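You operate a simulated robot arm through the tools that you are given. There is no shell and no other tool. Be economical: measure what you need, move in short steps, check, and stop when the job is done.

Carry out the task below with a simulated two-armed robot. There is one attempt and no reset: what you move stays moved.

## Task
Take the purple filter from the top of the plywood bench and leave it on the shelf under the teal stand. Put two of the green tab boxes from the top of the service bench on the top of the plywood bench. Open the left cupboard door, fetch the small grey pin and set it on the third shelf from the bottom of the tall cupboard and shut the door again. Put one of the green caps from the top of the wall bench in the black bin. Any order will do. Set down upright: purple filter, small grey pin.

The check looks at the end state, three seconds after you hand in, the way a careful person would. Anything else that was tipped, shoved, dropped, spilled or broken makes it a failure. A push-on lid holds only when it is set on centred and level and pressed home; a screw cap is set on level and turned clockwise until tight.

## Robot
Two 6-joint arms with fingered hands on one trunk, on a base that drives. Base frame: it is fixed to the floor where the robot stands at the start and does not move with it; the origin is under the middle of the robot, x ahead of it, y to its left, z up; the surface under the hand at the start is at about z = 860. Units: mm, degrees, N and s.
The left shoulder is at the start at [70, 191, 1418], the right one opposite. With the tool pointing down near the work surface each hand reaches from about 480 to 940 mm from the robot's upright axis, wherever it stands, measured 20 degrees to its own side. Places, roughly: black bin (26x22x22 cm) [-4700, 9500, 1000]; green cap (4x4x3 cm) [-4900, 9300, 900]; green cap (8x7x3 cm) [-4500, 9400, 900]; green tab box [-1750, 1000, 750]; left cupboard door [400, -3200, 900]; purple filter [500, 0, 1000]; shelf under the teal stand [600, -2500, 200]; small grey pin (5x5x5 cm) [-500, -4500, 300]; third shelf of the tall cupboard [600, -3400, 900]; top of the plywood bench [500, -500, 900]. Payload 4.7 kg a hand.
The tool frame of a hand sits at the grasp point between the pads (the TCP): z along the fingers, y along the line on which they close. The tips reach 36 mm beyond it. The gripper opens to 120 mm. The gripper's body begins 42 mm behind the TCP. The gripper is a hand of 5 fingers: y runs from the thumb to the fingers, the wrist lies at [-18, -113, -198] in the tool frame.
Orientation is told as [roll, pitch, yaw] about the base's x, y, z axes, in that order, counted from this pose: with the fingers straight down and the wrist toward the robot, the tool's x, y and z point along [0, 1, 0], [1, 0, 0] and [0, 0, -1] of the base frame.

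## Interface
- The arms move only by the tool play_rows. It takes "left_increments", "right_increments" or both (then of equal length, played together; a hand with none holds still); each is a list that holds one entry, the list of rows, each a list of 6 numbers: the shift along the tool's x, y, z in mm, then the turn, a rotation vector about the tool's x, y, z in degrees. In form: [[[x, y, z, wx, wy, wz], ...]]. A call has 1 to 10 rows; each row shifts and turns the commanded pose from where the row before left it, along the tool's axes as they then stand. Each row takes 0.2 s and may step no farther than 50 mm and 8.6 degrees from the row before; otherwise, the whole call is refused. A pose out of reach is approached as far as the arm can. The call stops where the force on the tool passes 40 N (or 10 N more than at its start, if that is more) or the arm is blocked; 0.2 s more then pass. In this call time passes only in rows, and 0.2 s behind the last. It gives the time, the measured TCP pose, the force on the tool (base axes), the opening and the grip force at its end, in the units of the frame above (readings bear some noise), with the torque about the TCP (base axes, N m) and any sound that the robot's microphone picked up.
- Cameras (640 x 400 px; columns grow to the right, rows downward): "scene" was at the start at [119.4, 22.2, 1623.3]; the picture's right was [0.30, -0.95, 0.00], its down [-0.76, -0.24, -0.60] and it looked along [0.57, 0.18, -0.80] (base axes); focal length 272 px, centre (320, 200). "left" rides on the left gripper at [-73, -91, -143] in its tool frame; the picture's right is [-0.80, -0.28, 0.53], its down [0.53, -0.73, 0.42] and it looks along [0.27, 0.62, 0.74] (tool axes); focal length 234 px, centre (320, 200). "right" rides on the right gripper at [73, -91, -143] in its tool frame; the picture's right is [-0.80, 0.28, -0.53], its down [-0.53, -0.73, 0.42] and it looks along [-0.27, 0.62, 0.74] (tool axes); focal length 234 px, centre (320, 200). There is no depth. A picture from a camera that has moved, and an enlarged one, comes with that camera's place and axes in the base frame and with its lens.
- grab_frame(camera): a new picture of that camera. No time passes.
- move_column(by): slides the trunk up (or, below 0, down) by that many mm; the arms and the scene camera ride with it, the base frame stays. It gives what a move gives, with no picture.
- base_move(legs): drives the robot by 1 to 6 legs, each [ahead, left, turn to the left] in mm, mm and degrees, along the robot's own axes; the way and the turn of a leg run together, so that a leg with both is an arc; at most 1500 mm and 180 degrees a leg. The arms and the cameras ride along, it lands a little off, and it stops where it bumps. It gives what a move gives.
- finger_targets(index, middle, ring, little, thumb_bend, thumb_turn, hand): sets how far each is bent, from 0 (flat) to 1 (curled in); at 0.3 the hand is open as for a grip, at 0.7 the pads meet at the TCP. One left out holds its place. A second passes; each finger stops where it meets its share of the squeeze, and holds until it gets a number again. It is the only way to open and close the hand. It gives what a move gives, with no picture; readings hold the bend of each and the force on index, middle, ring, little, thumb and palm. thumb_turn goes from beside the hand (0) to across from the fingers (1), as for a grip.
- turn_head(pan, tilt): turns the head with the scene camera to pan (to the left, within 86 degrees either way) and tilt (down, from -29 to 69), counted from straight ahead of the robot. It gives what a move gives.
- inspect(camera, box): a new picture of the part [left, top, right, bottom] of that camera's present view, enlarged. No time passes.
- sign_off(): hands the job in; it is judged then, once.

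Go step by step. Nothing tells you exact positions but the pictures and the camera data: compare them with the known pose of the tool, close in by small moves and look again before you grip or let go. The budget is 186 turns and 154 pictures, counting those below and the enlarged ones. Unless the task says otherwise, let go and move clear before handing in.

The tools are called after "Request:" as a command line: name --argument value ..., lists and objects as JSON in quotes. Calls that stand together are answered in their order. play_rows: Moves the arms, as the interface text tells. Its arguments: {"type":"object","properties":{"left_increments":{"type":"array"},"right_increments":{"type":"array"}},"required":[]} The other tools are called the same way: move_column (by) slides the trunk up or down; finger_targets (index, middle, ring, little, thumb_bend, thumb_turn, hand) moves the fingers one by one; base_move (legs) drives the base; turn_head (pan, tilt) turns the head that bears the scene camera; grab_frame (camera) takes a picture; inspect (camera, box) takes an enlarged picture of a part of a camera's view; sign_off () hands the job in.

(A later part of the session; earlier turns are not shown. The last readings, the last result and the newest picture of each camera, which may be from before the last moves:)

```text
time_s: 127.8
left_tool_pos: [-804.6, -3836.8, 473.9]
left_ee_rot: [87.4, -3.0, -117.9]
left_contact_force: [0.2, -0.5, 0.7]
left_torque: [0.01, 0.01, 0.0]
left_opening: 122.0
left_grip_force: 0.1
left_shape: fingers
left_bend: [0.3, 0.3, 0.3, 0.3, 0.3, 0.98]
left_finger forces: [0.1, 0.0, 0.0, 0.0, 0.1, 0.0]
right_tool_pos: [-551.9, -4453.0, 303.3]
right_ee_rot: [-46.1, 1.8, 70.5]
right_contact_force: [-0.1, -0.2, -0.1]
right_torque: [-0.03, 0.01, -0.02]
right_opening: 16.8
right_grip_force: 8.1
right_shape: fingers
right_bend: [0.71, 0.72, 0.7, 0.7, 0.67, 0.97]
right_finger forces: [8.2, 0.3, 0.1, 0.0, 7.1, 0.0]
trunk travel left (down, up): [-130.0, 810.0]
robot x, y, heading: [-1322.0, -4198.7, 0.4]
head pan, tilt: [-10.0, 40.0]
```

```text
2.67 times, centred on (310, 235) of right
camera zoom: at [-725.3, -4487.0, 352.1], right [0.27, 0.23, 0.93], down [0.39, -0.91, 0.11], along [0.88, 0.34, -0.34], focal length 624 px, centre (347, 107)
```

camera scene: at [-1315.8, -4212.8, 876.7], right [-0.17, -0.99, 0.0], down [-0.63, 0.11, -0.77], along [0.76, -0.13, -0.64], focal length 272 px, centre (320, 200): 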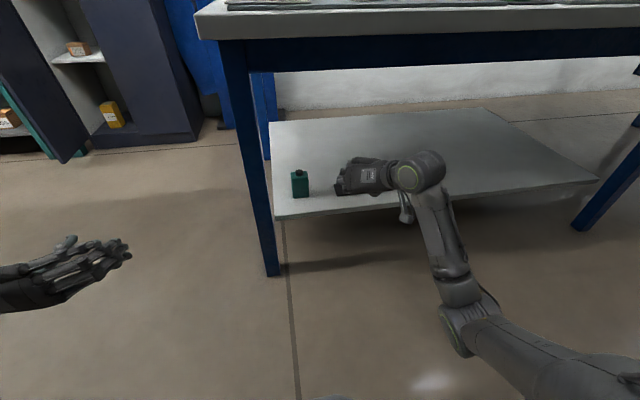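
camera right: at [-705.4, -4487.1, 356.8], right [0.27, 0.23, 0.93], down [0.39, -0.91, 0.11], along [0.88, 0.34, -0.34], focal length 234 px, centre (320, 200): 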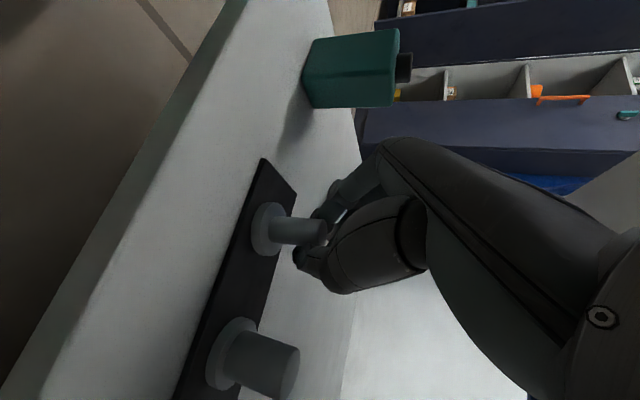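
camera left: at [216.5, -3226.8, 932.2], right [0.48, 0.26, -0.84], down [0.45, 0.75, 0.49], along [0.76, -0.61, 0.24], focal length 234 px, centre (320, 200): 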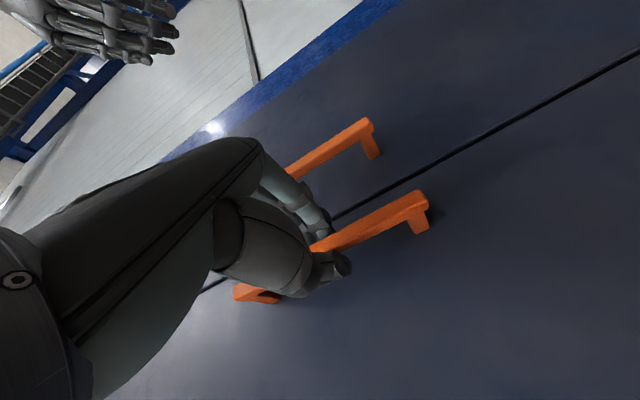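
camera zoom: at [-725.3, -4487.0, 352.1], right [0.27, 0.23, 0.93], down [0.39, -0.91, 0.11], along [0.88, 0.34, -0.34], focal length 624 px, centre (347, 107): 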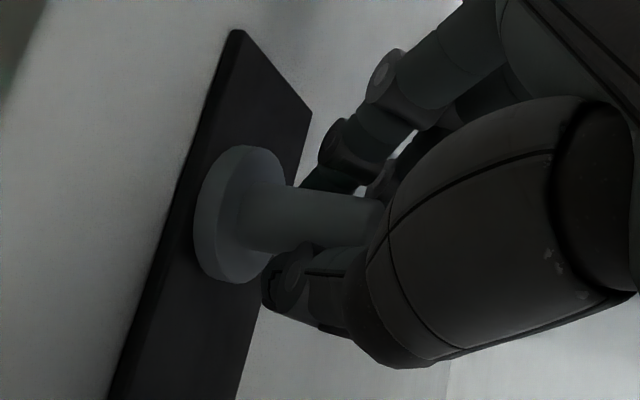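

Index and thumb now hold the stem. I squeeze more firmly and lift a little.

Request:
finger_targets --hand "right" --index 0.82 --middle 0.8 --thumb_bend 0.82

Request:
play_rows --right_increments '[[[-7, 0, -7, 0, 0, 0], [-14, 0, -14, 0, 0, 0], [-28, 0, -28, 0, 0, 0]]]'

Request:
inspect --camera "right" --box '[220, 160, 400, 310]'

Request:
inspect --camera "scene" --box '[290, 170, 430, 250]'

```text
time_s: 128.8
left_tool_pos: [-805.1, -3836.6, 473.8]
left_ee_rot: [87.3, -3.0, -117.9]
left_contact_force: [-0.6, 0.4, -0.1]
left_torque: [-0.02, 0.0, -0.02]
left_opening: 122.0
left_grip_force: 0.0
left_shape: fingers
left_bend: [0.3, 0.3, 0.3, 0.3, 0.3, 0.98]
left_finger forces: [0.1, 0.1, 0.0, 0.1, 0.0, 0.0]
right_tool_pos: [-552.5, -4453.1, 302.6]
right_ee_rot: [-46.2, 1.7, 70.5]
right_contact_force: [-0.3, 0.1, 0.4]
right_torque: [-0.04, 0.02, -0.04]
right_opening: 0.0
right_grip_force: 0.1
right_shape: fingers
right_bend: [0.75, 0.8, 0.7, 0.7, 0.75, 0.97]
right_finger forces: [0.0, 0.0, 0.0, 0.0, 0.1, 0.0]
trunk travel left (down, up): [-130.0, 810.0]
robot x, y, heading: [-1319.0, -4198.9, 0.4]
head pan, tilt: [-10.0, 40.0]
```

```text
time_s: 129.6
left_tool_pos: [-804.3, -3836.2, 472.9]
left_ee_rot: [87.4, -3.0, -117.8]
left_contact_force: [0.4, -0.2, 0.6]
left_torque: [-0.01, 0.0, 0.0]
left_opening: 122.2
left_grip_force: 0.0
left_shape: fingers
left_bend: [0.3, 0.3, 0.3, 0.3, 0.3, 0.98]
left_finger forces: [0.0, 0.1, 0.0, 0.1, 0.0, 0.0]
right_tool_pos: [-551.9, -4450.2, 372.5]
right_ee_rot: [-46.0, 1.7, 70.5]
right_contact_force: [-0.6, 0.1, 0.0]
right_torque: [0.04, 0.0, 0.0]
right_opening: 0.0
right_grip_force: 0.1
right_shape: fingers
right_bend: [0.75, 0.8, 0.7, 0.7, 0.75, 0.97]
right_finger forces: [0.0, 0.1, 0.0, 0.0, 0.0, 0.1]
trunk travel left (down, up): [-130.0, 810.0]
robot x, y, heading: [-1323.9, -4200.8, 0.7]
head pan, tilt: [-10.0, 40.0]
```

```text
2.67 times, centred on (310, 235) of right
camera zoom: at [-726.3, -4484.5, 421.3], right [0.27, 0.23, 0.93], down [0.39, -0.91, 0.11], along [0.88, 0.34, -0.34], focal length 624 px, centre (347, 107)
```

zoom: 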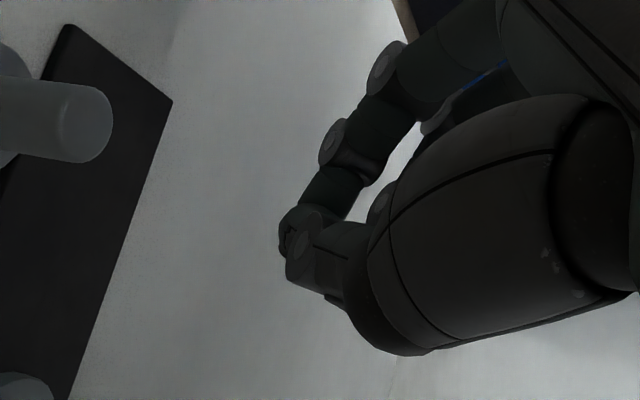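

```text
4.57 times, centred on (360, 210) of scene
camera zoom: at [-1191.8, -4211.9, 876.6], right [-0.17, -0.99, 0.0], down [-0.63, 0.11, -0.77], along [0.76, -0.13, -0.64], focal length 1242 px, centre (137, 154)
```

zoom: 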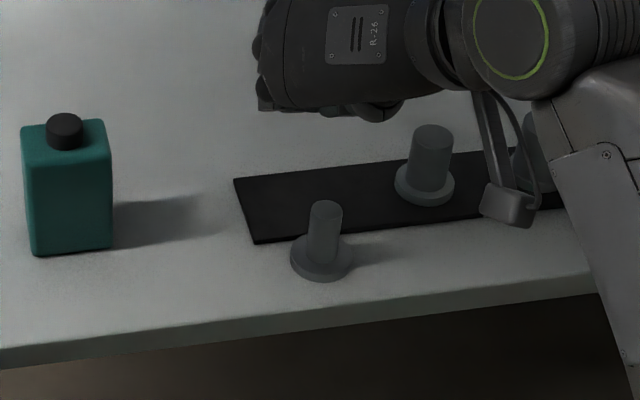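

The squeeze slid the pin about 55 mm toward me off its mat, still upright. I now know the fingers lie on the other side of the TCP than I assumed. I open, back up and re-measure.

Request:
finger_targets --hand "right" --index 0.5 --middle 0.5 --ring 0.5 --little 0.5 --thumb_bend 0.5

Request:
play_rows --right_increments '[[[30, -13, -31, 0, 0, 0], [30, -13, -31, 0, 0, 0]]]'

Request:
inspect --camera "right" --box '[180, 160, 420, 330]'

Request:
inspect --camera "scene" --box '[290, 170, 430, 250]'

```text
time_s: 130.6
left_tool_pos: [-804.9, -3836.9, 473.8]
left_ee_rot: [87.4, -3.0, -117.8]
left_contact_force: [-0.1, -0.5, 0.3]
left_torque: [0.0, -0.01, 0.0]
left_opening: 121.9
left_grip_force: 0.0
left_shape: fingers
left_bend: [0.3, 0.3, 0.3, 0.3, 0.3, 0.98]
left_finger forces: [0.1, 0.0, 0.1, 0.1, 0.0, 0.0]
right_tool_pos: [-550.5, -4450.3, 372.0]
right_ee_rot: [-46.0, 1.8, 70.6]
right_contact_force: [0.1, -0.3, 0.1]
right_torque: [0.05, 0.0, -0.02]
right_opening: 62.3
right_grip_force: 0.1
right_shape: fingers
right_bend: [0.5, 0.5, 0.5, 0.5, 0.5, 0.97]
right_finger forces: [0.0, 0.1, 0.0, 0.1, 0.1, 0.0]
trunk travel left (down, up): [-130.0, 810.0]
robot x, y, heading: [-1322.3, -4198.4, 0.4]
head pan, tilt: [-10.0, 40.0]
```

```text
time_s: 131.2
left_tool_pos: [-805.6, -3836.5, 473.9]
left_ee_rot: [87.4, -2.9, -117.7]
left_contact_force: [0.1, -0.7, 0.3]
left_torque: [0.01, 0.03, 0.02]
left_opening: 121.7
left_grip_force: 0.0
left_shape: fingers
left_bend: [0.3, 0.3, 0.3, 0.3, 0.3, 0.98]
left_finger forces: [0.1, 0.1, 0.0, 0.0, 0.0, 0.0]
right_tool_pos: [-642.7, -4445.4, 373.2]
right_ee_rot: [-46.1, 1.7, 70.5]
right_contact_force: [-0.1, 0.4, -0.6]
right_torque: [-0.01, 0.0, 0.0]
right_opening: 62.6
right_grip_force: 0.1
right_shape: fingers
right_bend: [0.5, 0.5, 0.5, 0.5, 0.5, 0.98]
right_finger forces: [0.0, 0.1, 0.1, 0.0, 0.0, 0.0]
trunk travel left (down, up): [-130.0, 810.0]
robot x, y, heading: [-1324.1, -4197.1, 0.4]
head pan, tilt: [-10.0, 40.0]
```

```text
2.35 times, centred on (300, 245) of right
camera zoom: at [-816.2, -4480.1, 423.1], right [0.27, 0.23, 0.93], down [0.39, -0.91, 0.11], along [0.88, 0.34, -0.34], focal length 551 px, centre (367, 94)
```

zoom: 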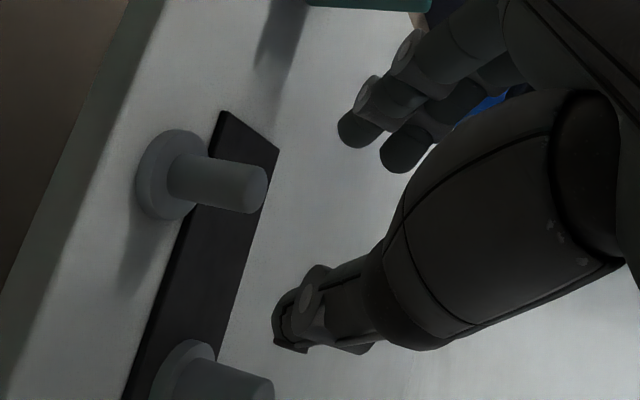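

```text
4.57 times, centred on (360, 210) of scene
camera zoom: at [-1191.8, -4211.8, 876.8], right [-0.17, -0.99, 0.0], down [-0.63, 0.11, -0.77], along [0.76, -0.13, -0.64], focal length 1242 px, centre (137, 154)
```

zoom: 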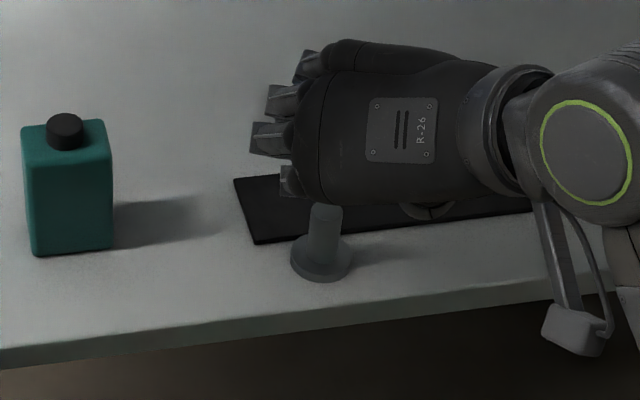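

Request:
play_rows --right_increments '[[[17, 7.5, 0, 0, 0, 0], [17.5, 7.5, 0, 0, 0, 0], [0, 0, 28, 0, 0, 0], [0, 0, 28, 0, 0, 0]]]'

Request:
inspect --camera "right" --box '[180, 160, 420, 330]'

```text
time_s: 132.2
left_tool_pos: [-803.9, -3836.3, 472.8]
left_ee_rot: [87.4, -3.0, -117.8]
left_contact_force: [0.1, -0.4, -0.3]
left_torque: [0.0, -0.04, 0.0]
left_opening: 122.0
left_grip_force: 0.1
left_shape: fingers
left_bend: [0.3, 0.3, 0.3, 0.3, 0.3, 0.98]
left_finger forces: [0.0, 0.0, 0.0, 0.0, 0.0, 0.0]
right_tool_pos: [-622.6, -4439.1, 307.9]
right_ee_rot: [-46.0, 1.8, 70.6]
right_contact_force: [-0.5, -0.7, 0.5]
right_torque: [-0.01, 0.0, -0.02]
right_opening: 62.8
right_grip_force: 0.0
right_shape: fingers
right_bend: [0.5, 0.5, 0.5, 0.5, 0.5, 0.98]
right_finger forces: [0.0, 0.0, 0.0, 0.0, 0.0, 0.0]
trunk travel left (down, up): [-130.0, 810.0]
robot x, y, heading: [-1324.5, -4195.3, 0.3]
head pan, tilt: [-10.0, 40.0]
```

```text
2.35 times, centred on (300, 245) of right
camera zoom: at [-796.9, -4474.2, 357.7], right [0.27, 0.23, 0.93], down [0.39, -0.91, 0.11], along [0.88, 0.34, -0.34], focal length 551 px, centre (367, 94)
```

zoom: 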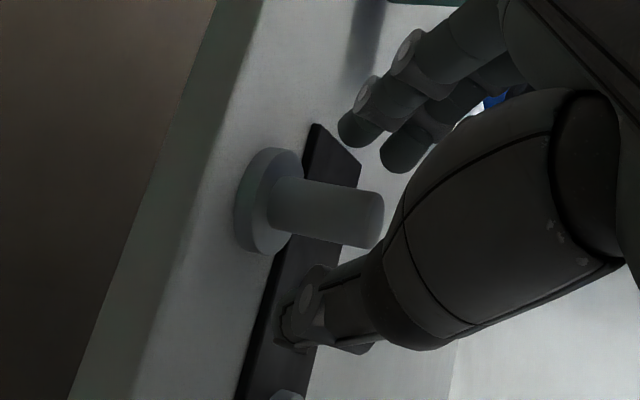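

Request:
play_rows --right_increments '[[[0, 0, 12, 0, 0, 0], [0, 1, 12, 0, 0, 0]]]'

Request:
finger_targets --hand "right" --index 0.62 --middle 0.62 --ring 0.62 --little 0.62 --thumb_bend 0.62

Request:
inspect --camera "right" --box '[180, 160, 420, 330]'

```text
time_s: 132.8
left_tool_pos: [-804.4, -3837.3, 474.9]
left_ee_rot: [87.4, -3.1, -117.9]
left_contact_force: [-0.1, 0.1, -0.3]
left_torque: [0.03, -0.01, 0.0]
left_opening: 122.0
left_grip_force: 0.0
left_shape: fingers
left_bend: [0.3, 0.3, 0.3, 0.3, 0.3, 0.98]
left_finger forces: [0.0, 0.0, 0.1, 0.0, 0.1, 0.0]
right_tool_pos: [-606.8, -4446.0, 291.9]
right_ee_rot: [-46.0, 1.8, 70.5]
right_contact_force: [0.4, 0.9, 0.6]
right_torque: [0.0, -0.05, 0.01]
right_opening: 62.4
right_grip_force: 0.0
right_shape: fingers
right_bend: [0.5, 0.5, 0.5, 0.5, 0.5, 0.98]
right_finger forces: [0.0, 0.0, 0.0, 0.0, 0.0, 0.0]
trunk travel left (down, up): [-130.0, 810.0]
robot x, y, heading: [-1324.0, -4196.5, 0.6]
head pan, tilt: [-10.0, 40.0]
```

```text
time_s: 133.8
left_tool_pos: [-804.4, -3836.2, 474.1]
left_ee_rot: [87.4, -3.0, -117.9]
left_contact_force: [0.5, -0.3, 0.3]
left_torque: [0.0, 0.03, 0.02]
left_opening: 121.8
left_grip_force: 0.2
left_shape: fingers
left_bend: [0.3, 0.3, 0.3, 0.3, 0.3, 0.98]
left_finger forces: [0.1, 0.1, 0.0, 0.0, 0.1, 0.0]
right_tool_pos: [-605.9, -4445.6, 290.7]
right_ee_rot: [-46.0, 1.9, 70.5]
right_contact_force: [-0.8, 0.6, -0.1]
right_torque: [-0.03, 0.02, 0.05]
right_opening: 27.9
right_grip_force: 0.0
right_shape: fingers
right_bend: [0.62, 0.62, 0.62, 0.62, 0.62, 0.98]
right_finger forces: [0.0, 0.0, 0.0, 0.0, 0.0, 0.0]
trunk travel left (down, up): [-130.0, 810.0]
robot x, y, heading: [-1325.6, -4199.2, 0.3]
head pan, tilt: [-10.0, 40.0]
```

```text
2.35 times, centred on (300, 245) of right
camera zoom: at [-780.2, -4479.5, 340.7], right [0.27, 0.23, 0.93], down [0.39, -0.91, 0.11], along [0.88, 0.34, -0.34], focal length 551 px, centre (367, 94)
```

zoom: 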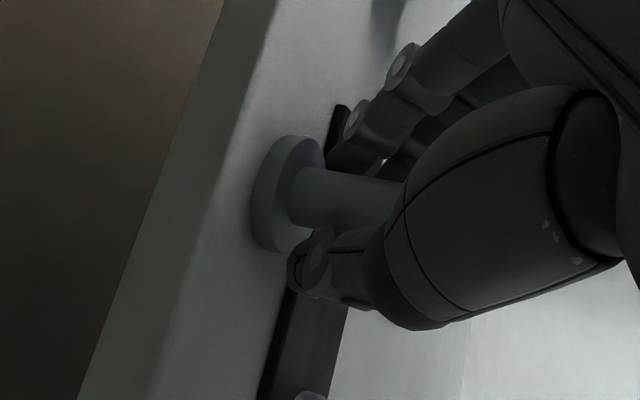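

Request:
finger_targets --hand "right" --index 0.7 --middle 0.7 --ring 0.7 --little 0.7 --thumb_bend 0.7

Request:
inspect --camera "right" --box '[180, 160, 420, 330]'

```text
time_s: 134.8
left_tool_pos: [-805.0, -3836.8, 473.8]
left_ee_rot: [87.4, -3.1, -117.8]
left_contact_force: [-0.3, 0.2, 0.5]
left_torque: [0.0, -0.02, -0.01]
left_opening: 122.0
left_grip_force: 0.0
left_shape: fingers
left_bend: [0.3, 0.3, 0.3, 0.3, 0.3, 0.98]
left_finger forces: [0.0, 0.0, 0.0, 0.1, 0.0, 0.1]
right_tool_pos: [-606.1, -4445.6, 289.8]
right_ee_rot: [-46.1, 1.8, 70.5]
right_contact_force: [0.4, 0.2, 1.4]
right_torque: [-0.02, 0.0, -0.02]
right_opening: 19.9
right_grip_force: 5.3
right_shape: fingers
right_bend: [0.65, 0.7, 0.7, 0.7, 0.66, 0.97]
right_finger forces: [4.6, 0.3, 0.1, 0.0, 5.1, 0.1]
trunk travel left (down, up): [-130.0, 810.0]
robot x, y, heading: [-1325.4, -4194.6, 0.5]
head pan, tilt: [-10.0, 40.0]
```

```text
2.35 times, centred on (300, 245) of right
camera zoom: at [-780.2, -4479.5, 340.7], right [0.27, 0.23, 0.93], down [0.39, -0.91, 0.11], along [0.88, 0.34, -0.34], focal length 551 px, centre (367, 94)
```

zoom: 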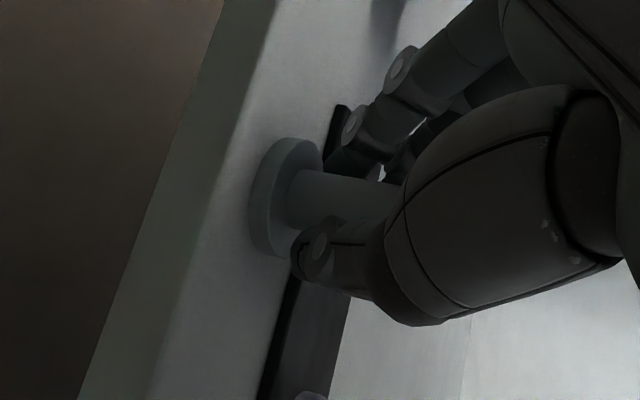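

Request:
finger_targets --hand "right" --index 0.73 --thumb_bend 0.74

Request:
inspect --camera "right" --box '[180, 160, 420, 330]'

```text
time_s: 135.8
left_tool_pos: [-805.5, -3835.9, 472.6]
left_ee_rot: [87.3, -2.9, -117.8]
left_contact_force: [0.5, -0.3, 0.9]
left_torque: [0.03, 0.04, -0.02]
left_opening: 122.2
left_grip_force: 0.0
left_shape: fingers
left_bend: [0.3, 0.3, 0.3, 0.3, 0.3, 0.98]
left_finger forces: [0.1, 0.0, 0.0, 0.1, 0.0, 0.0]
right_tool_pos: [-605.5, -4445.1, 290.6]
right_ee_rot: [-46.0, 1.8, 70.5]
right_contact_force: [0.4, -0.2, 0.7]
right_torque: [0.02, 0.01, 0.0]
right_opening: 17.9
right_grip_force: 11.3
right_shape: fingers
right_bend: [0.71, 0.7, 0.7, 0.7, 0.67, 0.97]
right_finger forces: [11.4, 0.1, 0.0, 0.0, 11.4, 0.0]
trunk travel left (down, up): [-130.0, 810.0]
robot x, y, heading: [-1325.8, -4201.0, 0.6]
head pan, tilt: [-10.0, 40.0]
```

```text
2.35 times, centred on (300, 245) of right
camera zoom: at [-780.2, -4479.5, 340.6], right [0.27, 0.23, 0.93], down [0.39, -0.91, 0.11], along [0.88, 0.34, -0.34], focal length 551 px, centre (367, 94)
```

zoom: 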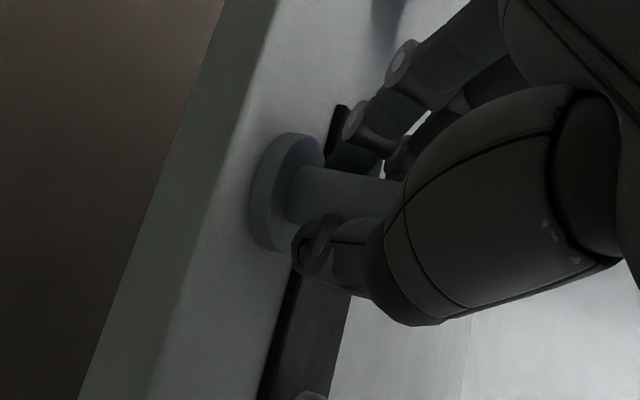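

Grip is balanced at about 11 N. I lift straight up gently.

Request:
play_rows --right_increments '[[[-5, 0, -5, 0, 0, 0], [-10, 0, -10, 0, 0, 0], [-14, 0, -14, 0, 0, 0], [-14, 0, -14, 0, 0, 0]]]'

Request:
inspect --camera "right" --box '[180, 160, 420, 330]'

Request:
inspect --camera "scene" --box '[290, 170, 430, 250]'

```text
time_s: 136.8
left_tool_pos: [-803.6, -3836.3, 473.6]
left_ee_rot: [87.5, -3.1, -117.8]
left_contact_force: [0.0, 0.6, 0.7]
left_torque: [0.04, -0.02, -0.03]
left_opening: 121.8
left_grip_force: 0.1
left_shape: fingers
left_bend: [0.3, 0.3, 0.3, 0.3, 0.3, 0.98]
left_finger forces: [0.0, 0.1, 0.1, 0.0, 0.0, 0.1]
right_tool_pos: [-606.2, -4444.1, 352.9]
right_ee_rot: [-46.1, 1.7, 70.5]
right_contact_force: [-0.4, 0.3, -1.1]
right_torque: [-0.02, 0.01, -0.03]
right_opening: 18.2
right_grip_force: 11.3
right_shape: fingers
right_bend: [0.71, 0.7, 0.7, 0.7, 0.67, 0.97]
right_finger forces: [11.4, 0.0, 0.0, 0.0, 11.5, 0.0]
trunk travel left (down, up): [-130.0, 810.0]
robot x, y, heading: [-1321.3, -4198.7, 0.4]
head pan, tilt: [-10.0, 40.0]
```

```text
2.35 times, centred on (300, 245) of right
camera zoom: at [-780.8, -4477.4, 401.9], right [0.27, 0.23, 0.93], down [0.39, -0.91, 0.11], along [0.88, 0.34, -0.34], focal length 551 px, centre (367, 94)
```

zoom: 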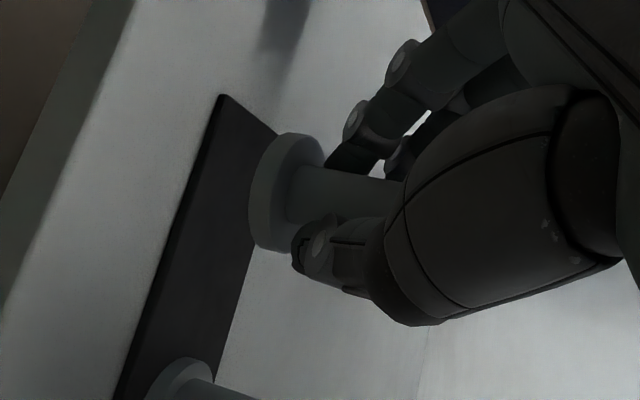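

```text
4.57 times, centred on (360, 210) of scene
camera zoom: at [-1191.8, -4211.9, 876.7], right [-0.17, -0.99, 0.0], down [-0.63, 0.11, -0.77], along [0.76, -0.13, -0.64], focal length 1242 px, centre (137, 154)
```

zoom: 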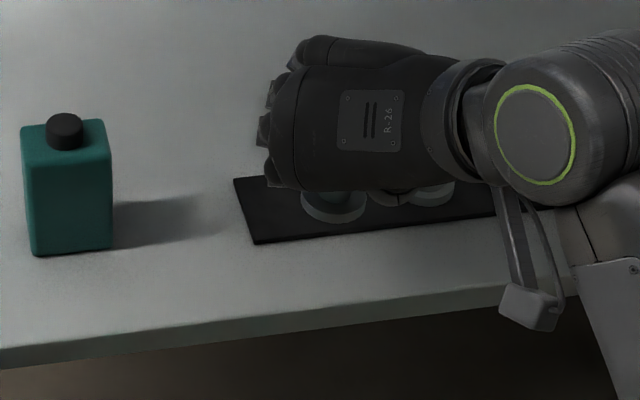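

The pin is held upright (its bottom about 40 mm below the TCP). I back out, raise the trunk and carry it round to the cupboard.

Request:
base_move --legs '[[-262, 0, 0]]'

Request:
move_column --by 360

Request:
move_column --by 310

Request:
base_move --legs '[[0, 500, 0], [780, 0, -0.4], [0, 670, 0]]'

Request:
turn_head --pan -8 --tilt 30

Request:
grab_frame --camera "scene"

Request:
grab_frame --camera "right"

```text
time_s: 138.6
left_tool_pos: [-1068.3, -3837.5, 473.3]
left_ee_rot: [87.4, -3.0, -117.7]
left_contact_force: [-0.4, -0.3, 0.4]
left_torque: [0.02, -0.01, -0.02]
left_opening: 122.1
left_grip_force: 0.1
left_shape: fingers
left_bend: [0.3, 0.3, 0.3, 0.3, 0.3, 0.98]
left_finger forces: [0.0, 0.0, 0.0, 0.0, 0.0, 0.1]
right_tool_pos: [-870.1, -4444.9, 352.2]
right_ee_rot: [-46.1, 1.8, 70.6]
right_contact_force: [0.6, 0.9, 0.1]
right_torque: [-0.03, 0.04, -0.03]
right_opening: 18.0
right_grip_force: 11.6
right_shape: fingers
right_bend: [0.71, 0.7, 0.7, 0.7, 0.67, 0.97]
right_finger forces: [11.4, 0.0, 0.1, 0.0, 11.5, 0.0]
trunk travel left (down, up): [-130.0, 810.0]
robot x, y, heading: [-1587.5, -4198.5, 0.5]
head pan, tilt: [-10.0, 40.0]
```

```text
time_s: 142.1
left_tool_pos: [-1067.3, -3837.4, 833.5]
left_ee_rot: [87.4, -3.1, -117.7]
left_contact_force: [1.0, 1.1, -0.2]
left_torque: [-0.06, -0.03, 0.0]
left_opening: 121.9
left_grip_force: 0.1
left_shape: fingers
left_bend: [0.3, 0.3, 0.3, 0.3, 0.3, 0.98]
left_finger forces: [0.1, 0.1, 0.1, 0.1, 0.0, 0.1]
right_tool_pos: [-869.1, -4444.8, 712.5]
right_ee_rot: [-46.1, 1.7, 70.5]
right_contact_force: [-0.3, -0.3, -1.3]
right_torque: [0.0, 0.03, 0.01]
right_opening: 18.6
right_grip_force: 11.7
right_shape: fingers
right_bend: [0.71, 0.7, 0.7, 0.7, 0.67, 0.97]
right_finger forces: [11.4, 0.0, 0.0, 0.0, 11.5, 0.1]
trunk travel left (down, up): [-490.0, 450.0]
robot x, y, heading: [-1589.7, -4200.7, 0.6]
head pan, tilt: [-10.0, 40.0]
```

```text
time_s: 145.2
left_tool_pos: [-1068.1, -3837.2, 1143.6]
left_ee_rot: [87.4, -3.0, -117.7]
left_contact_force: [-0.3, -1.1, 0.8]
left_torque: [0.0, -0.01, -0.04]
left_opening: 122.0
left_grip_force: 0.0
left_shape: fingers
left_bend: [0.3, 0.3, 0.3, 0.3, 0.3, 0.98]
left_finger forces: [0.1, 0.0, 0.1, 0.0, 0.1, 0.0]
right_tool_pos: [-869.2, -4443.8, 1021.6]
right_ee_rot: [-46.1, 1.7, 70.5]
right_contact_force: [0.0, -0.5, -0.6]
right_torque: [-0.04, -0.02, 0.01]
right_opening: 18.4
right_grip_force: 11.5
right_shape: fingers
right_bend: [0.71, 0.7, 0.7, 0.7, 0.67, 0.97]
right_finger forces: [11.3, 0.0, 0.0, 0.1, 11.4, 0.1]
trunk travel left (down, up): [-800.0, 140.0]
robot x, y, heading: [-1587.5, -4203.0, 0.8]
head pan, tilt: [-10.0, 40.0]
```

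```text
time_s: 155.3
left_tool_pos: [-280.9, -2670.8, 1143.6]
left_ee_rot: [87.5, -3.0, -118.4]
left_contact_force: [-0.6, 0.1, -0.3]
left_torque: [-0.01, 0.01, -0.02]
left_opening: 121.9
left_grip_force: 0.1
left_shape: fingers
left_bend: [0.3, 0.3, 0.3, 0.3, 0.3, 0.98]
left_finger forces: [0.1, 0.1, 0.0, 0.1, 0.0, 0.1]
right_tool_pos: [-89.6, -3280.0, 1022.3]
right_ee_rot: [-46.1, 1.7, 69.9]
right_contact_force: [0.4, 0.4, -1.7]
right_torque: [0.0, 0.01, -0.02]
right_opening: 18.2
right_grip_force: 11.6
right_shape: fingers
right_bend: [0.71, 0.7, 0.7, 0.7, 0.67, 0.97]
right_finger forces: [11.5, 0.1, 0.1, 0.0, 11.5, 0.0]
trunk travel left (down, up): [-800.0, 140.0]
robot x, y, heading: [-806.2, -3028.7, -0.2]
head pan, tilt: [-10.0, 40.0]
```

```text
time_s: 156.0
left_tool_pos: [-281.1, -2670.2, 1143.1]
left_ee_rot: [87.5, -3.0, -118.4]
left_contact_force: [-0.5, -0.1, -0.8]
left_torque: [-0.02, -0.01, -0.03]
left_opening: 122.1
left_grip_force: 0.0
left_shape: fingers
left_bend: [0.3, 0.3, 0.3, 0.3, 0.3, 0.98]
left_finger forces: [0.0, 0.0, 0.1, 0.1, 0.0, 0.1]
right_tool_pos: [-89.5, -3280.9, 1022.5]
right_ee_rot: [-46.2, 1.7, 69.9]
right_contact_force: [0.0, 1.0, -0.3]
right_torque: [0.02, 0.02, -0.01]
right_opening: 18.2
right_grip_force: 11.5
right_shape: fingers
right_bend: [0.71, 0.7, 0.7, 0.7, 0.67, 0.97]
right_finger forces: [11.5, 0.0, 0.0, 0.1, 11.6, 0.0]
trunk travel left (down, up): [-800.0, 140.0]
robot x, y, heading: [-802.4, -3024.8, -0.4]
head pan, tilt: [-8.0, 30.0]
```

```text
70 pictures are left
camera scene: at [-666.1, -3039.4, 1562.0], right [-0.14, -0.99, 0.0], down [-0.5, 0.07, -0.87], along [0.86, -0.12, -0.5], focal length 272 px, centre (320, 200)
```

scene: 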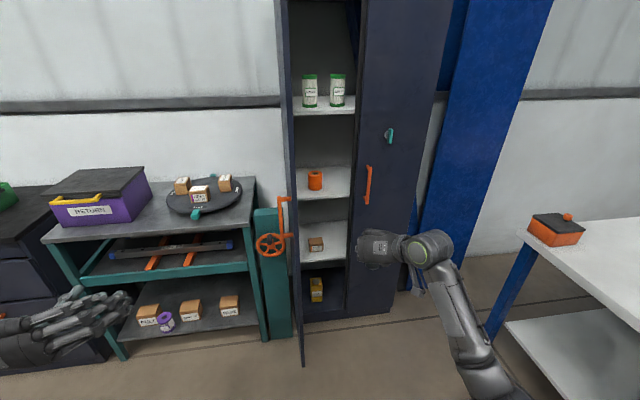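

```text
69 pictures are left
camera right: at [-263.8, -3311.8, 1071.8], right [0.27, 0.23, 0.93], down [0.38, -0.92, 0.11], along [0.88, 0.33, -0.34], focal length 234 px, centre (320, 200)
```

right: 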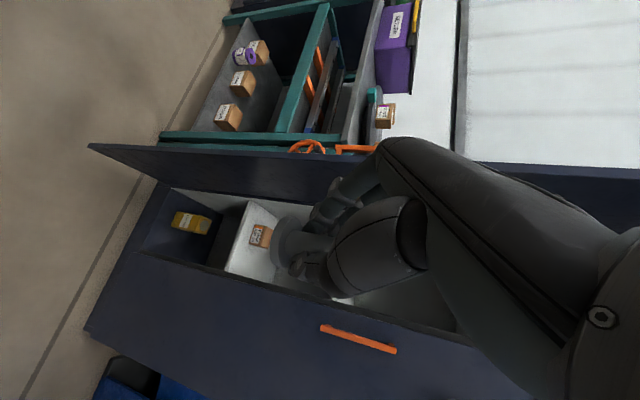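

Request:
move_column --by 25

Request:
base_move --legs '[[0, 26, 0.3], [400, 0, 0]]'

Request:
grab_frame --camera "right"

Request:
grab_frame --camera "scene"

```text
time_s: 156.7
left_tool_pos: [-280.2, -2670.4, 1167.2]
left_ee_rot: [87.4, -3.0, -118.4]
left_contact_force: [0.5, -0.2, -0.4]
left_torque: [0.04, -0.01, 0.02]
left_opening: 121.9
left_grip_force: 0.0
left_shape: fingers
left_bend: [0.3, 0.3, 0.3, 0.3, 0.3, 0.98]
left_finger forces: [0.0, 0.0, 0.0, 0.1, 0.0, 0.0]
right_tool_pos: [-90.0, -3279.0, 1047.5]
right_ee_rot: [-46.0, 1.8, 69.9]
right_contact_force: [-1.0, 0.2, -0.9]
right_torque: [-0.05, 0.02, -0.02]
right_opening: 18.2
right_grip_force: 12.1
right_shape: fingers
right_bend: [0.71, 0.7, 0.7, 0.7, 0.67, 0.97]
right_finger forces: [11.5, 0.0, 0.1, 0.0, 11.6, 0.0]
trunk travel left (down, up): [-825.0, 115.0]
robot x, y, heading: [-806.5, -3028.7, -0.3]
head pan, tilt: [-8.0, 30.0]
```

```text
time_s: 159.6
left_tool_pos: [120.8, -2643.8, 1167.9]
left_ee_rot: [87.4, -3.1, -118.3]
left_contact_force: [-0.2, 0.0, -0.4]
left_torque: [-0.02, 0.01, 0.03]
left_opening: 122.2
left_grip_force: 0.1
left_shape: fingers
left_bend: [0.3, 0.3, 0.3, 0.3, 0.3, 0.98]
left_finger forces: [0.1, 0.1, 0.0, 0.0, 0.0, 0.0]
right_tool_pos: [313.1, -3252.3, 1046.9]
right_ee_rot: [-46.1, 1.7, 70.0]
right_contact_force: [1.0, -0.2, -0.6]
right_torque: [-0.04, 0.02, 0.03]
right_opening: 18.0
right_grip_force: 11.3
right_shape: fingers
right_bend: [0.71, 0.7, 0.7, 0.7, 0.67, 0.97]
right_finger forces: [11.4, 0.1, 0.0, 0.0, 11.4, 0.0]
trunk travel left (down, up): [-825.0, 115.0]
robot x, y, heading: [-403.4, -3003.2, -0.3]
head pan, tilt: [-8.0, 30.0]
```

```text
68 pictures are left
camera right: at [137.9, -3285.1, 1097.0], right [0.27, 0.23, 0.93], down [0.39, -0.92, 0.11], along [0.88, 0.33, -0.34], focal length 234 px, centre (320, 200)
```

right: 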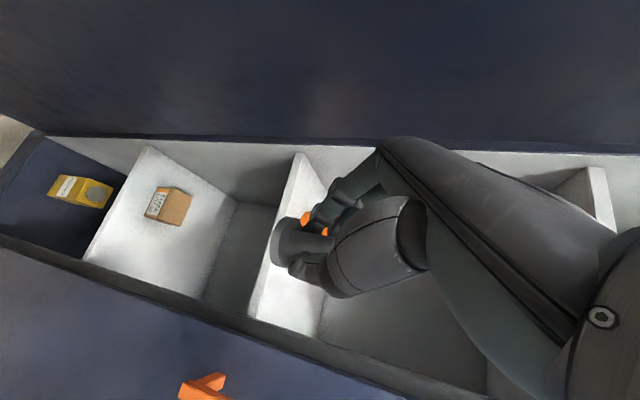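

```text
67 pictures are left
camera scene: at [-265.1, -3013.7, 1587.2], right [-0.14, -0.99, 0.0], down [-0.49, 0.07, -0.87], along [0.86, -0.12, -0.5], focal length 272 px, centre (320, 200)
```

scene: 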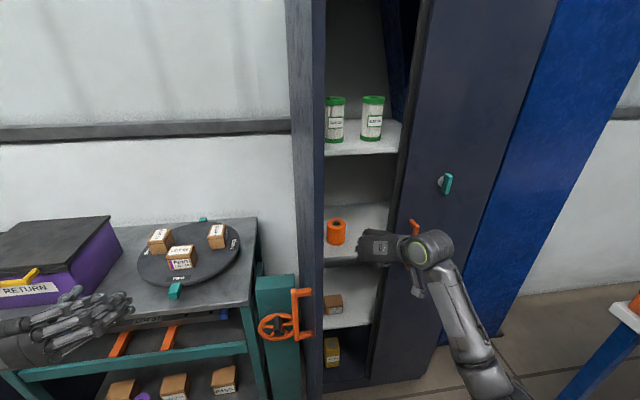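

Request:
base_move --legs '[[155, 0, 0]]'

Request:
grab_frame --camera "right"

Request:
inspect --camera "scene" --box '[300, 180, 480, 320]'

```text
time_s: 161.0
left_tool_pos: [273.1, -2643.9, 1167.9]
left_ee_rot: [87.5, -2.9, -118.3]
left_contact_force: [-0.1, 0.5, -0.3]
left_torque: [0.03, -0.01, 0.01]
left_opening: 122.1
left_grip_force: 0.1
left_shape: fingers
left_bend: [0.3, 0.3, 0.3, 0.3, 0.3, 0.98]
left_finger forces: [0.1, 0.0, 0.1, 0.0, 0.1, 0.0]
right_tool_pos: [466.7, -3253.8, 1048.1]
right_ee_rot: [-46.1, 1.7, 70.0]
right_contact_force: [-0.6, -0.1, -0.5]
right_torque: [-0.03, -0.02, 0.02]
right_opening: 18.3
right_grip_force: 11.6
right_shape: fingers
right_bend: [0.71, 0.7, 0.7, 0.7, 0.67, 0.97]
right_finger forces: [11.5, 0.0, 0.0, 0.0, 11.6, 0.1]
trunk travel left (down, up): [-825.0, 115.0]
robot x, y, heading: [-249.1, -2999.7, -0.1]
head pan, tilt: [-8.0, 30.0]
```

```text
66 pictures are left
camera right: at [291.7, -3285.6, 1097.4], right [0.27, 0.23, 0.93], down [0.38, -0.92, 0.11], along [0.88, 0.33, -0.34], focal length 234 px, centre (320, 200)
```

right: 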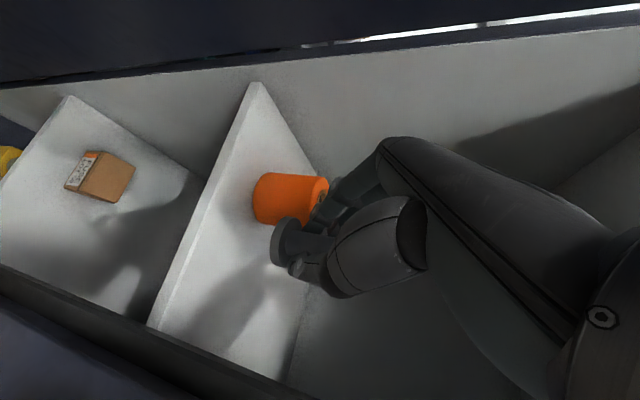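

```text
2.86 times, centred on (390, 250) of scene
camera zoom: at [-111.6, -3014.1, 1587.3], right [-0.14, -0.99, 0.0], down [-0.49, 0.07, -0.87], along [0.86, -0.12, -0.5], focal length 776 px, centre (120, 57)
```

zoom: 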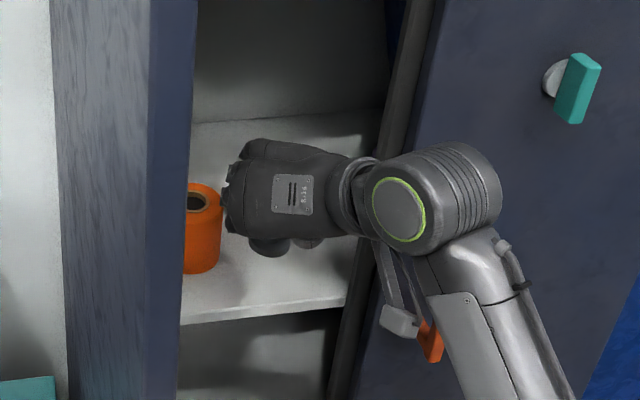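

Request:
play_rows --right_increments '[[[3.2, -22.9, -3.4, 0, 0, 0], [18, 0, 17.4, 0, 0, 0], [18, 0, 17.4, 0, 0, 0]]]'

Request:
grab_frame --camera "right"

```text
time_s: 161.8
left_tool_pos: [275.0, -2644.4, 1168.0]
left_ee_rot: [87.4, -3.0, -118.4]
left_contact_force: [0.0, -0.5, -0.3]
left_torque: [0.06, -0.01, 0.0]
left_opening: 121.7
left_grip_force: 0.0
left_shape: fingers
left_bend: [0.3, 0.3, 0.3, 0.3, 0.3, 0.98]
left_finger forces: [0.0, 0.0, 0.0, 0.0, 0.0, 0.0]
right_tool_pos: [454.9, -3273.9, 997.5]
right_ee_rot: [-46.1, 1.8, 70.0]
right_contact_force: [0.3, -0.2, -0.2]
right_torque: [0.01, 0.0, 0.0]
right_opening: 18.1
right_grip_force: 11.7
right_shape: fingers
right_bend: [0.71, 0.7, 0.7, 0.7, 0.67, 0.97]
right_finger forces: [11.4, 0.0, 0.1, 0.0, 11.4, 0.0]
trunk travel left (down, up): [-825.0, 115.0]
robot x, y, heading: [-248.1, -3001.4, -0.6]
head pan, tilt: [-8.0, 30.0]
```

```text
64 pictures are left
camera right: at [281.5, -3306.5, 1047.5], right [0.27, 0.23, 0.93], down [0.38, -0.92, 0.11], along [0.88, 0.33, -0.34], focal length 234 px, centre (320, 200)
```

right: 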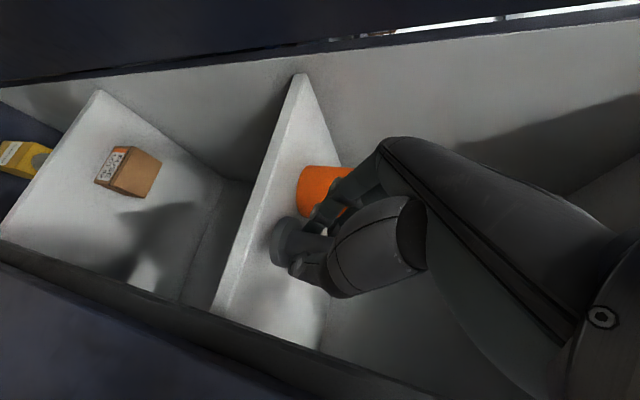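

Request:
play_rows --right_increments '[[[3.6, 0, 3.5, 0, 0, 0], [2.2, 0, 2.1, 0, 0, 0], [2.2, 0, 2.1, 0, 0, 0], [2.2, 0, 2.1, 0, 0, 0]]]'

Request:
inspect --camera "right" --box '[200, 140, 400, 320]'

```text
time_s: 162.8
left_tool_pos: [275.3, -2644.4, 1169.0]
left_ee_rot: [87.4, -3.0, -118.3]
left_contact_force: [-0.5, 0.6, 1.1]
left_torque: [0.03, -0.01, 0.0]
left_opening: 121.9
left_grip_force: 0.0
left_shape: fingers
left_bend: [0.3, 0.3, 0.3, 0.3, 0.3, 0.98]
left_finger forces: [0.1, 0.1, 0.1, 0.1, 0.0, 0.1]
right_tool_pos: [455.2, -3274.5, 983.5]
right_ee_rot: [-46.0, 1.9, 70.0]
right_contact_force: [-0.6, -0.4, -1.3]
right_torque: [-0.02, 0.04, -0.02]
right_opening: 18.2
right_grip_force: 11.5
right_shape: fingers
right_bend: [0.71, 0.7, 0.7, 0.7, 0.67, 0.97]
right_finger forces: [11.4, 0.0, 0.0, 0.0, 11.5, 0.0]
trunk travel left (down, up): [-825.0, 115.0]
robot x, y, heading: [-246.8, -3000.1, -0.1]
head pan, tilt: [-8.0, 30.0]
```

```text
2.22 times, centred on (300, 230) of right
camera zoom: at [280.4, -3307.4, 1033.3], right [0.27, 0.23, 0.93], down [0.38, -0.92, 0.11], along [0.88, 0.33, -0.34], focal length 520 px, centre (364, 133)
```

zoom: 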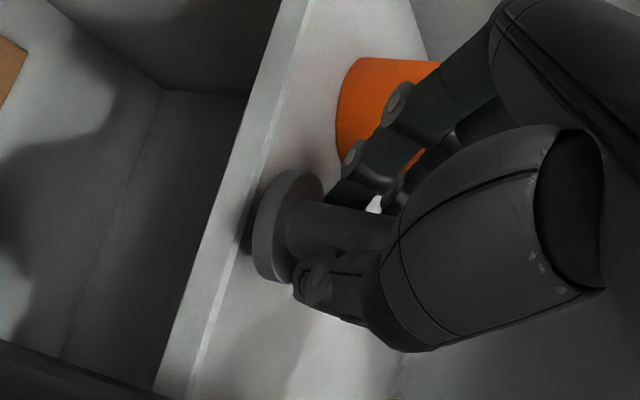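

Request:
play_rows --right_increments '[[[-6.5, 3, 6.8, 0, 0, 0], [2.2, 0, 2.1, 0, 0, 0], [2.2, 0, 2.1, 0, 0, 0], [1.5, 0, 1.4, 0, 0, 0], [1.5, 0, 1.4, 0, 0, 0], [1.5, 0, 1.4, 0, 0, 0]]]'

Request:
inspect --camera "right" --box '[200, 140, 400, 320]'

```text
time_s: 164.2
left_tool_pos: [274.5, -2644.7, 1167.3]
left_ee_rot: [87.4, -2.9, -118.3]
left_contact_force: [0.1, 0.7, 0.0]
left_torque: [0.02, 0.01, 0.01]
left_opening: 122.0
left_grip_force: 0.0
left_shape: fingers
left_bend: [0.3, 0.3, 0.3, 0.3, 0.3, 0.98]
left_finger forces: [0.0, 0.0, 0.0, 0.0, 0.1, 0.0]
right_tool_pos: [464.2, -3277.2, 970.2]
right_ee_rot: [-46.1, 1.6, 70.0]
right_contact_force: [0.4, -0.3, 0.1]
right_torque: [-0.03, -0.01, -0.03]
right_opening: 18.3
right_grip_force: 11.7
right_shape: fingers
right_bend: [0.71, 0.7, 0.7, 0.7, 0.67, 0.97]
right_finger forces: [11.4, 0.0, 0.0, 0.0, 11.4, 0.0]
trunk travel left (down, up): [-825.0, 115.0]
robot x, y, heading: [-249.5, -3004.6, -0.1]
head pan, tilt: [-8.0, 30.0]
```

```text
2.22 times, centred on (300, 230) of right
camera zoom: at [289.8, -3308.1, 1020.7], right [0.27, 0.23, 0.93], down [0.38, -0.92, 0.11], along [0.88, 0.33, -0.34], focal length 520 px, centre (364, 133)
```

zoom: 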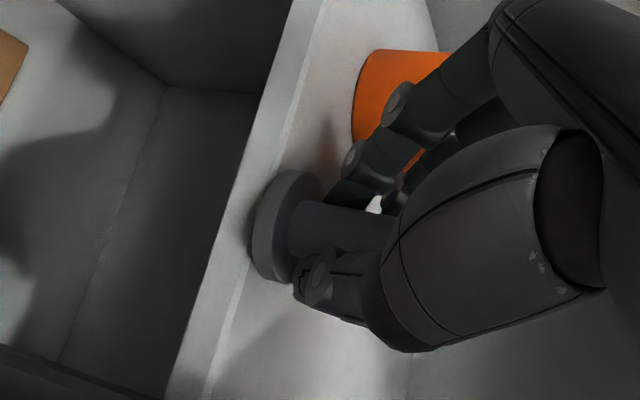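

Request:
play_rows --right_increments '[[[-16.4, 7, 17, 0, 0, 0], [1.5, 0, 1.4, 0, 0, 0], [1.5, 0, 1.4, 0, 0, 0], [1.5, 0, 1.4, 0, 0, 0], [1.5, 0, 1.4, 0, 0, 0]]]'

Request:
inspect --camera "right" --box '[200, 140, 400, 320]'

```text
time_s: 165.4
left_tool_pos: [274.7, -2643.4, 1169.3]
left_ee_rot: [87.5, -3.0, -118.3]
left_contact_force: [-0.1, -0.2, 0.1]
left_torque: [-0.01, 0.0, 0.02]
left_opening: 121.9
left_grip_force: 0.1
left_shape: fingers
left_bend: [0.3, 0.3, 0.3, 0.3, 0.3, 0.98]
left_finger forces: [0.0, 0.0, 0.0, 0.1, 0.0, 0.0]
right_tool_pos: [487.7, -3276.1, 965.3]
right_ee_rot: [-46.2, 1.8, 70.0]
right_contact_force: [0.3, 0.7, 4.2]
right_torque: [-0.01, -0.07, -0.02]
right_opening: 18.2
right_grip_force: 11.4
right_shape: fingers
right_bend: [0.71, 0.7, 0.7, 0.7, 0.67, 0.98]
right_finger forces: [12.3, 0.0, 0.0, 0.0, 11.8, 0.0]
trunk travel left (down, up): [-825.0, 115.0]
robot x, y, heading: [-246.8, -2999.4, -0.1]
head pan, tilt: [-8.0, 30.0]
```

```text
2.22 times, centred on (300, 230) of right
camera zoom: at [313.9, -3309.4, 1013.8], right [0.27, 0.23, 0.93], down [0.38, -0.92, 0.11], along [0.88, 0.33, -0.34], focal length 520 px, centre (364, 133)
```

zoom: 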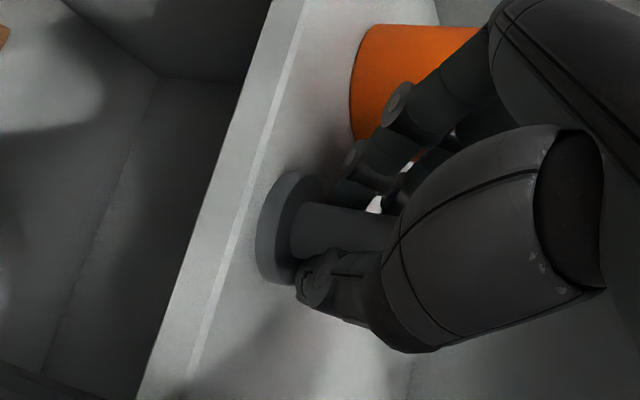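

The pin touches down on the third shelf. I open just enough and withdraw along the tool axis.

Request:
finger_targets --hand "right" --index 0.58 --middle 0.6 --thumb_bend 0.58

Request:
play_rows --right_increments '[[[0, 0, -10, 0, 0, 0], [0, 0, -20, 0, 0, 0], [0, 0, -30, 0, 0, 0], [0, 0, -30, 0, 0, 0]]]'

Request:
grab_frame --camera "right"

```text
time_s: 166.4
left_tool_pos: [274.1, -2643.7, 1167.7]
left_ee_rot: [87.3, -3.0, -118.4]
left_contact_force: [0.3, -0.6, -0.1]
left_torque: [-0.03, 0.01, 0.0]
left_opening: 121.7
left_grip_force: 0.0
left_shape: fingers
left_bend: [0.3, 0.3, 0.3, 0.3, 0.3, 0.98]
left_finger forces: [0.0, 0.0, 0.0, 0.0, 0.0, 0.0]
right_tool_pos: [488.8, -3277.1, 963.0]
right_ee_rot: [-46.2, 1.7, 69.9]
right_contact_force: [-0.5, -0.3, 0.6]
right_torque: [0.02, -0.01, -0.02]
right_opening: 41.6
right_grip_force: 0.1
right_shape: fingers
right_bend: [0.57, 0.6, 0.7, 0.7, 0.57, 0.98]
right_finger forces: [0.0, 0.0, 0.1, 0.0, 0.0, 0.0]
trunk travel left (down, up): [-825.0, 115.0]
robot x, y, heading: [-248.3, -3000.0, -0.0]
head pan, tilt: [-8.0, 30.0]
```

```text
time_s: 167.4
left_tool_pos: [275.5, -2644.9, 1168.7]
left_ee_rot: [87.4, -3.1, -118.3]
left_contact_force: [0.1, -0.4, 0.3]
left_torque: [0.04, -0.02, -0.02]
left_opening: 122.1
left_grip_force: 0.1
left_shape: fingers
left_bend: [0.3, 0.3, 0.3, 0.3, 0.3, 0.98]
left_finger forces: [0.1, 0.1, 0.0, 0.0, 0.0, 0.0]
right_tool_pos: [427.3, -3254.2, 1026.1]
right_ee_rot: [-46.1, 1.7, 70.0]
right_contact_force: [-0.5, -0.6, 0.6]
right_torque: [0.02, 0.02, -0.05]
right_opening: 41.5
right_grip_force: 0.1
right_shape: fingers
right_bend: [0.57, 0.6, 0.7, 0.7, 0.57, 0.98]
right_finger forces: [0.1, 0.0, 0.1, 0.0, 0.0, 0.0]
trunk travel left (down, up): [-825.0, 115.0]
robot x, y, heading: [-248.7, -3001.6, -0.1]
head pan, tilt: [-8.0, 30.0]
```

```text
60 pictures are left
camera right: at [252.9, -3285.0, 1075.4], right [0.27, 0.23, 0.93], down [0.38, -0.92, 0.11], along [0.88, 0.33, -0.34], focal length 234 px, centre (320, 200)
```

right: 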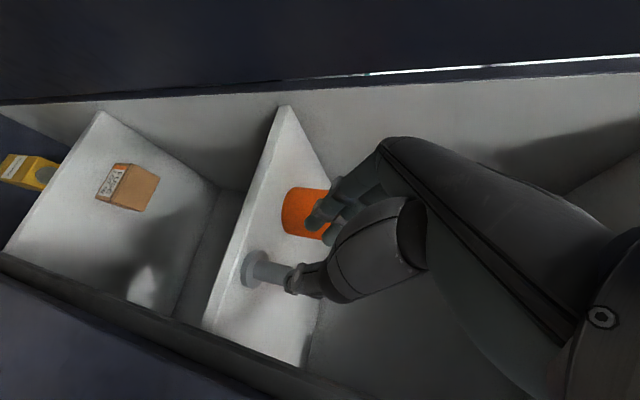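

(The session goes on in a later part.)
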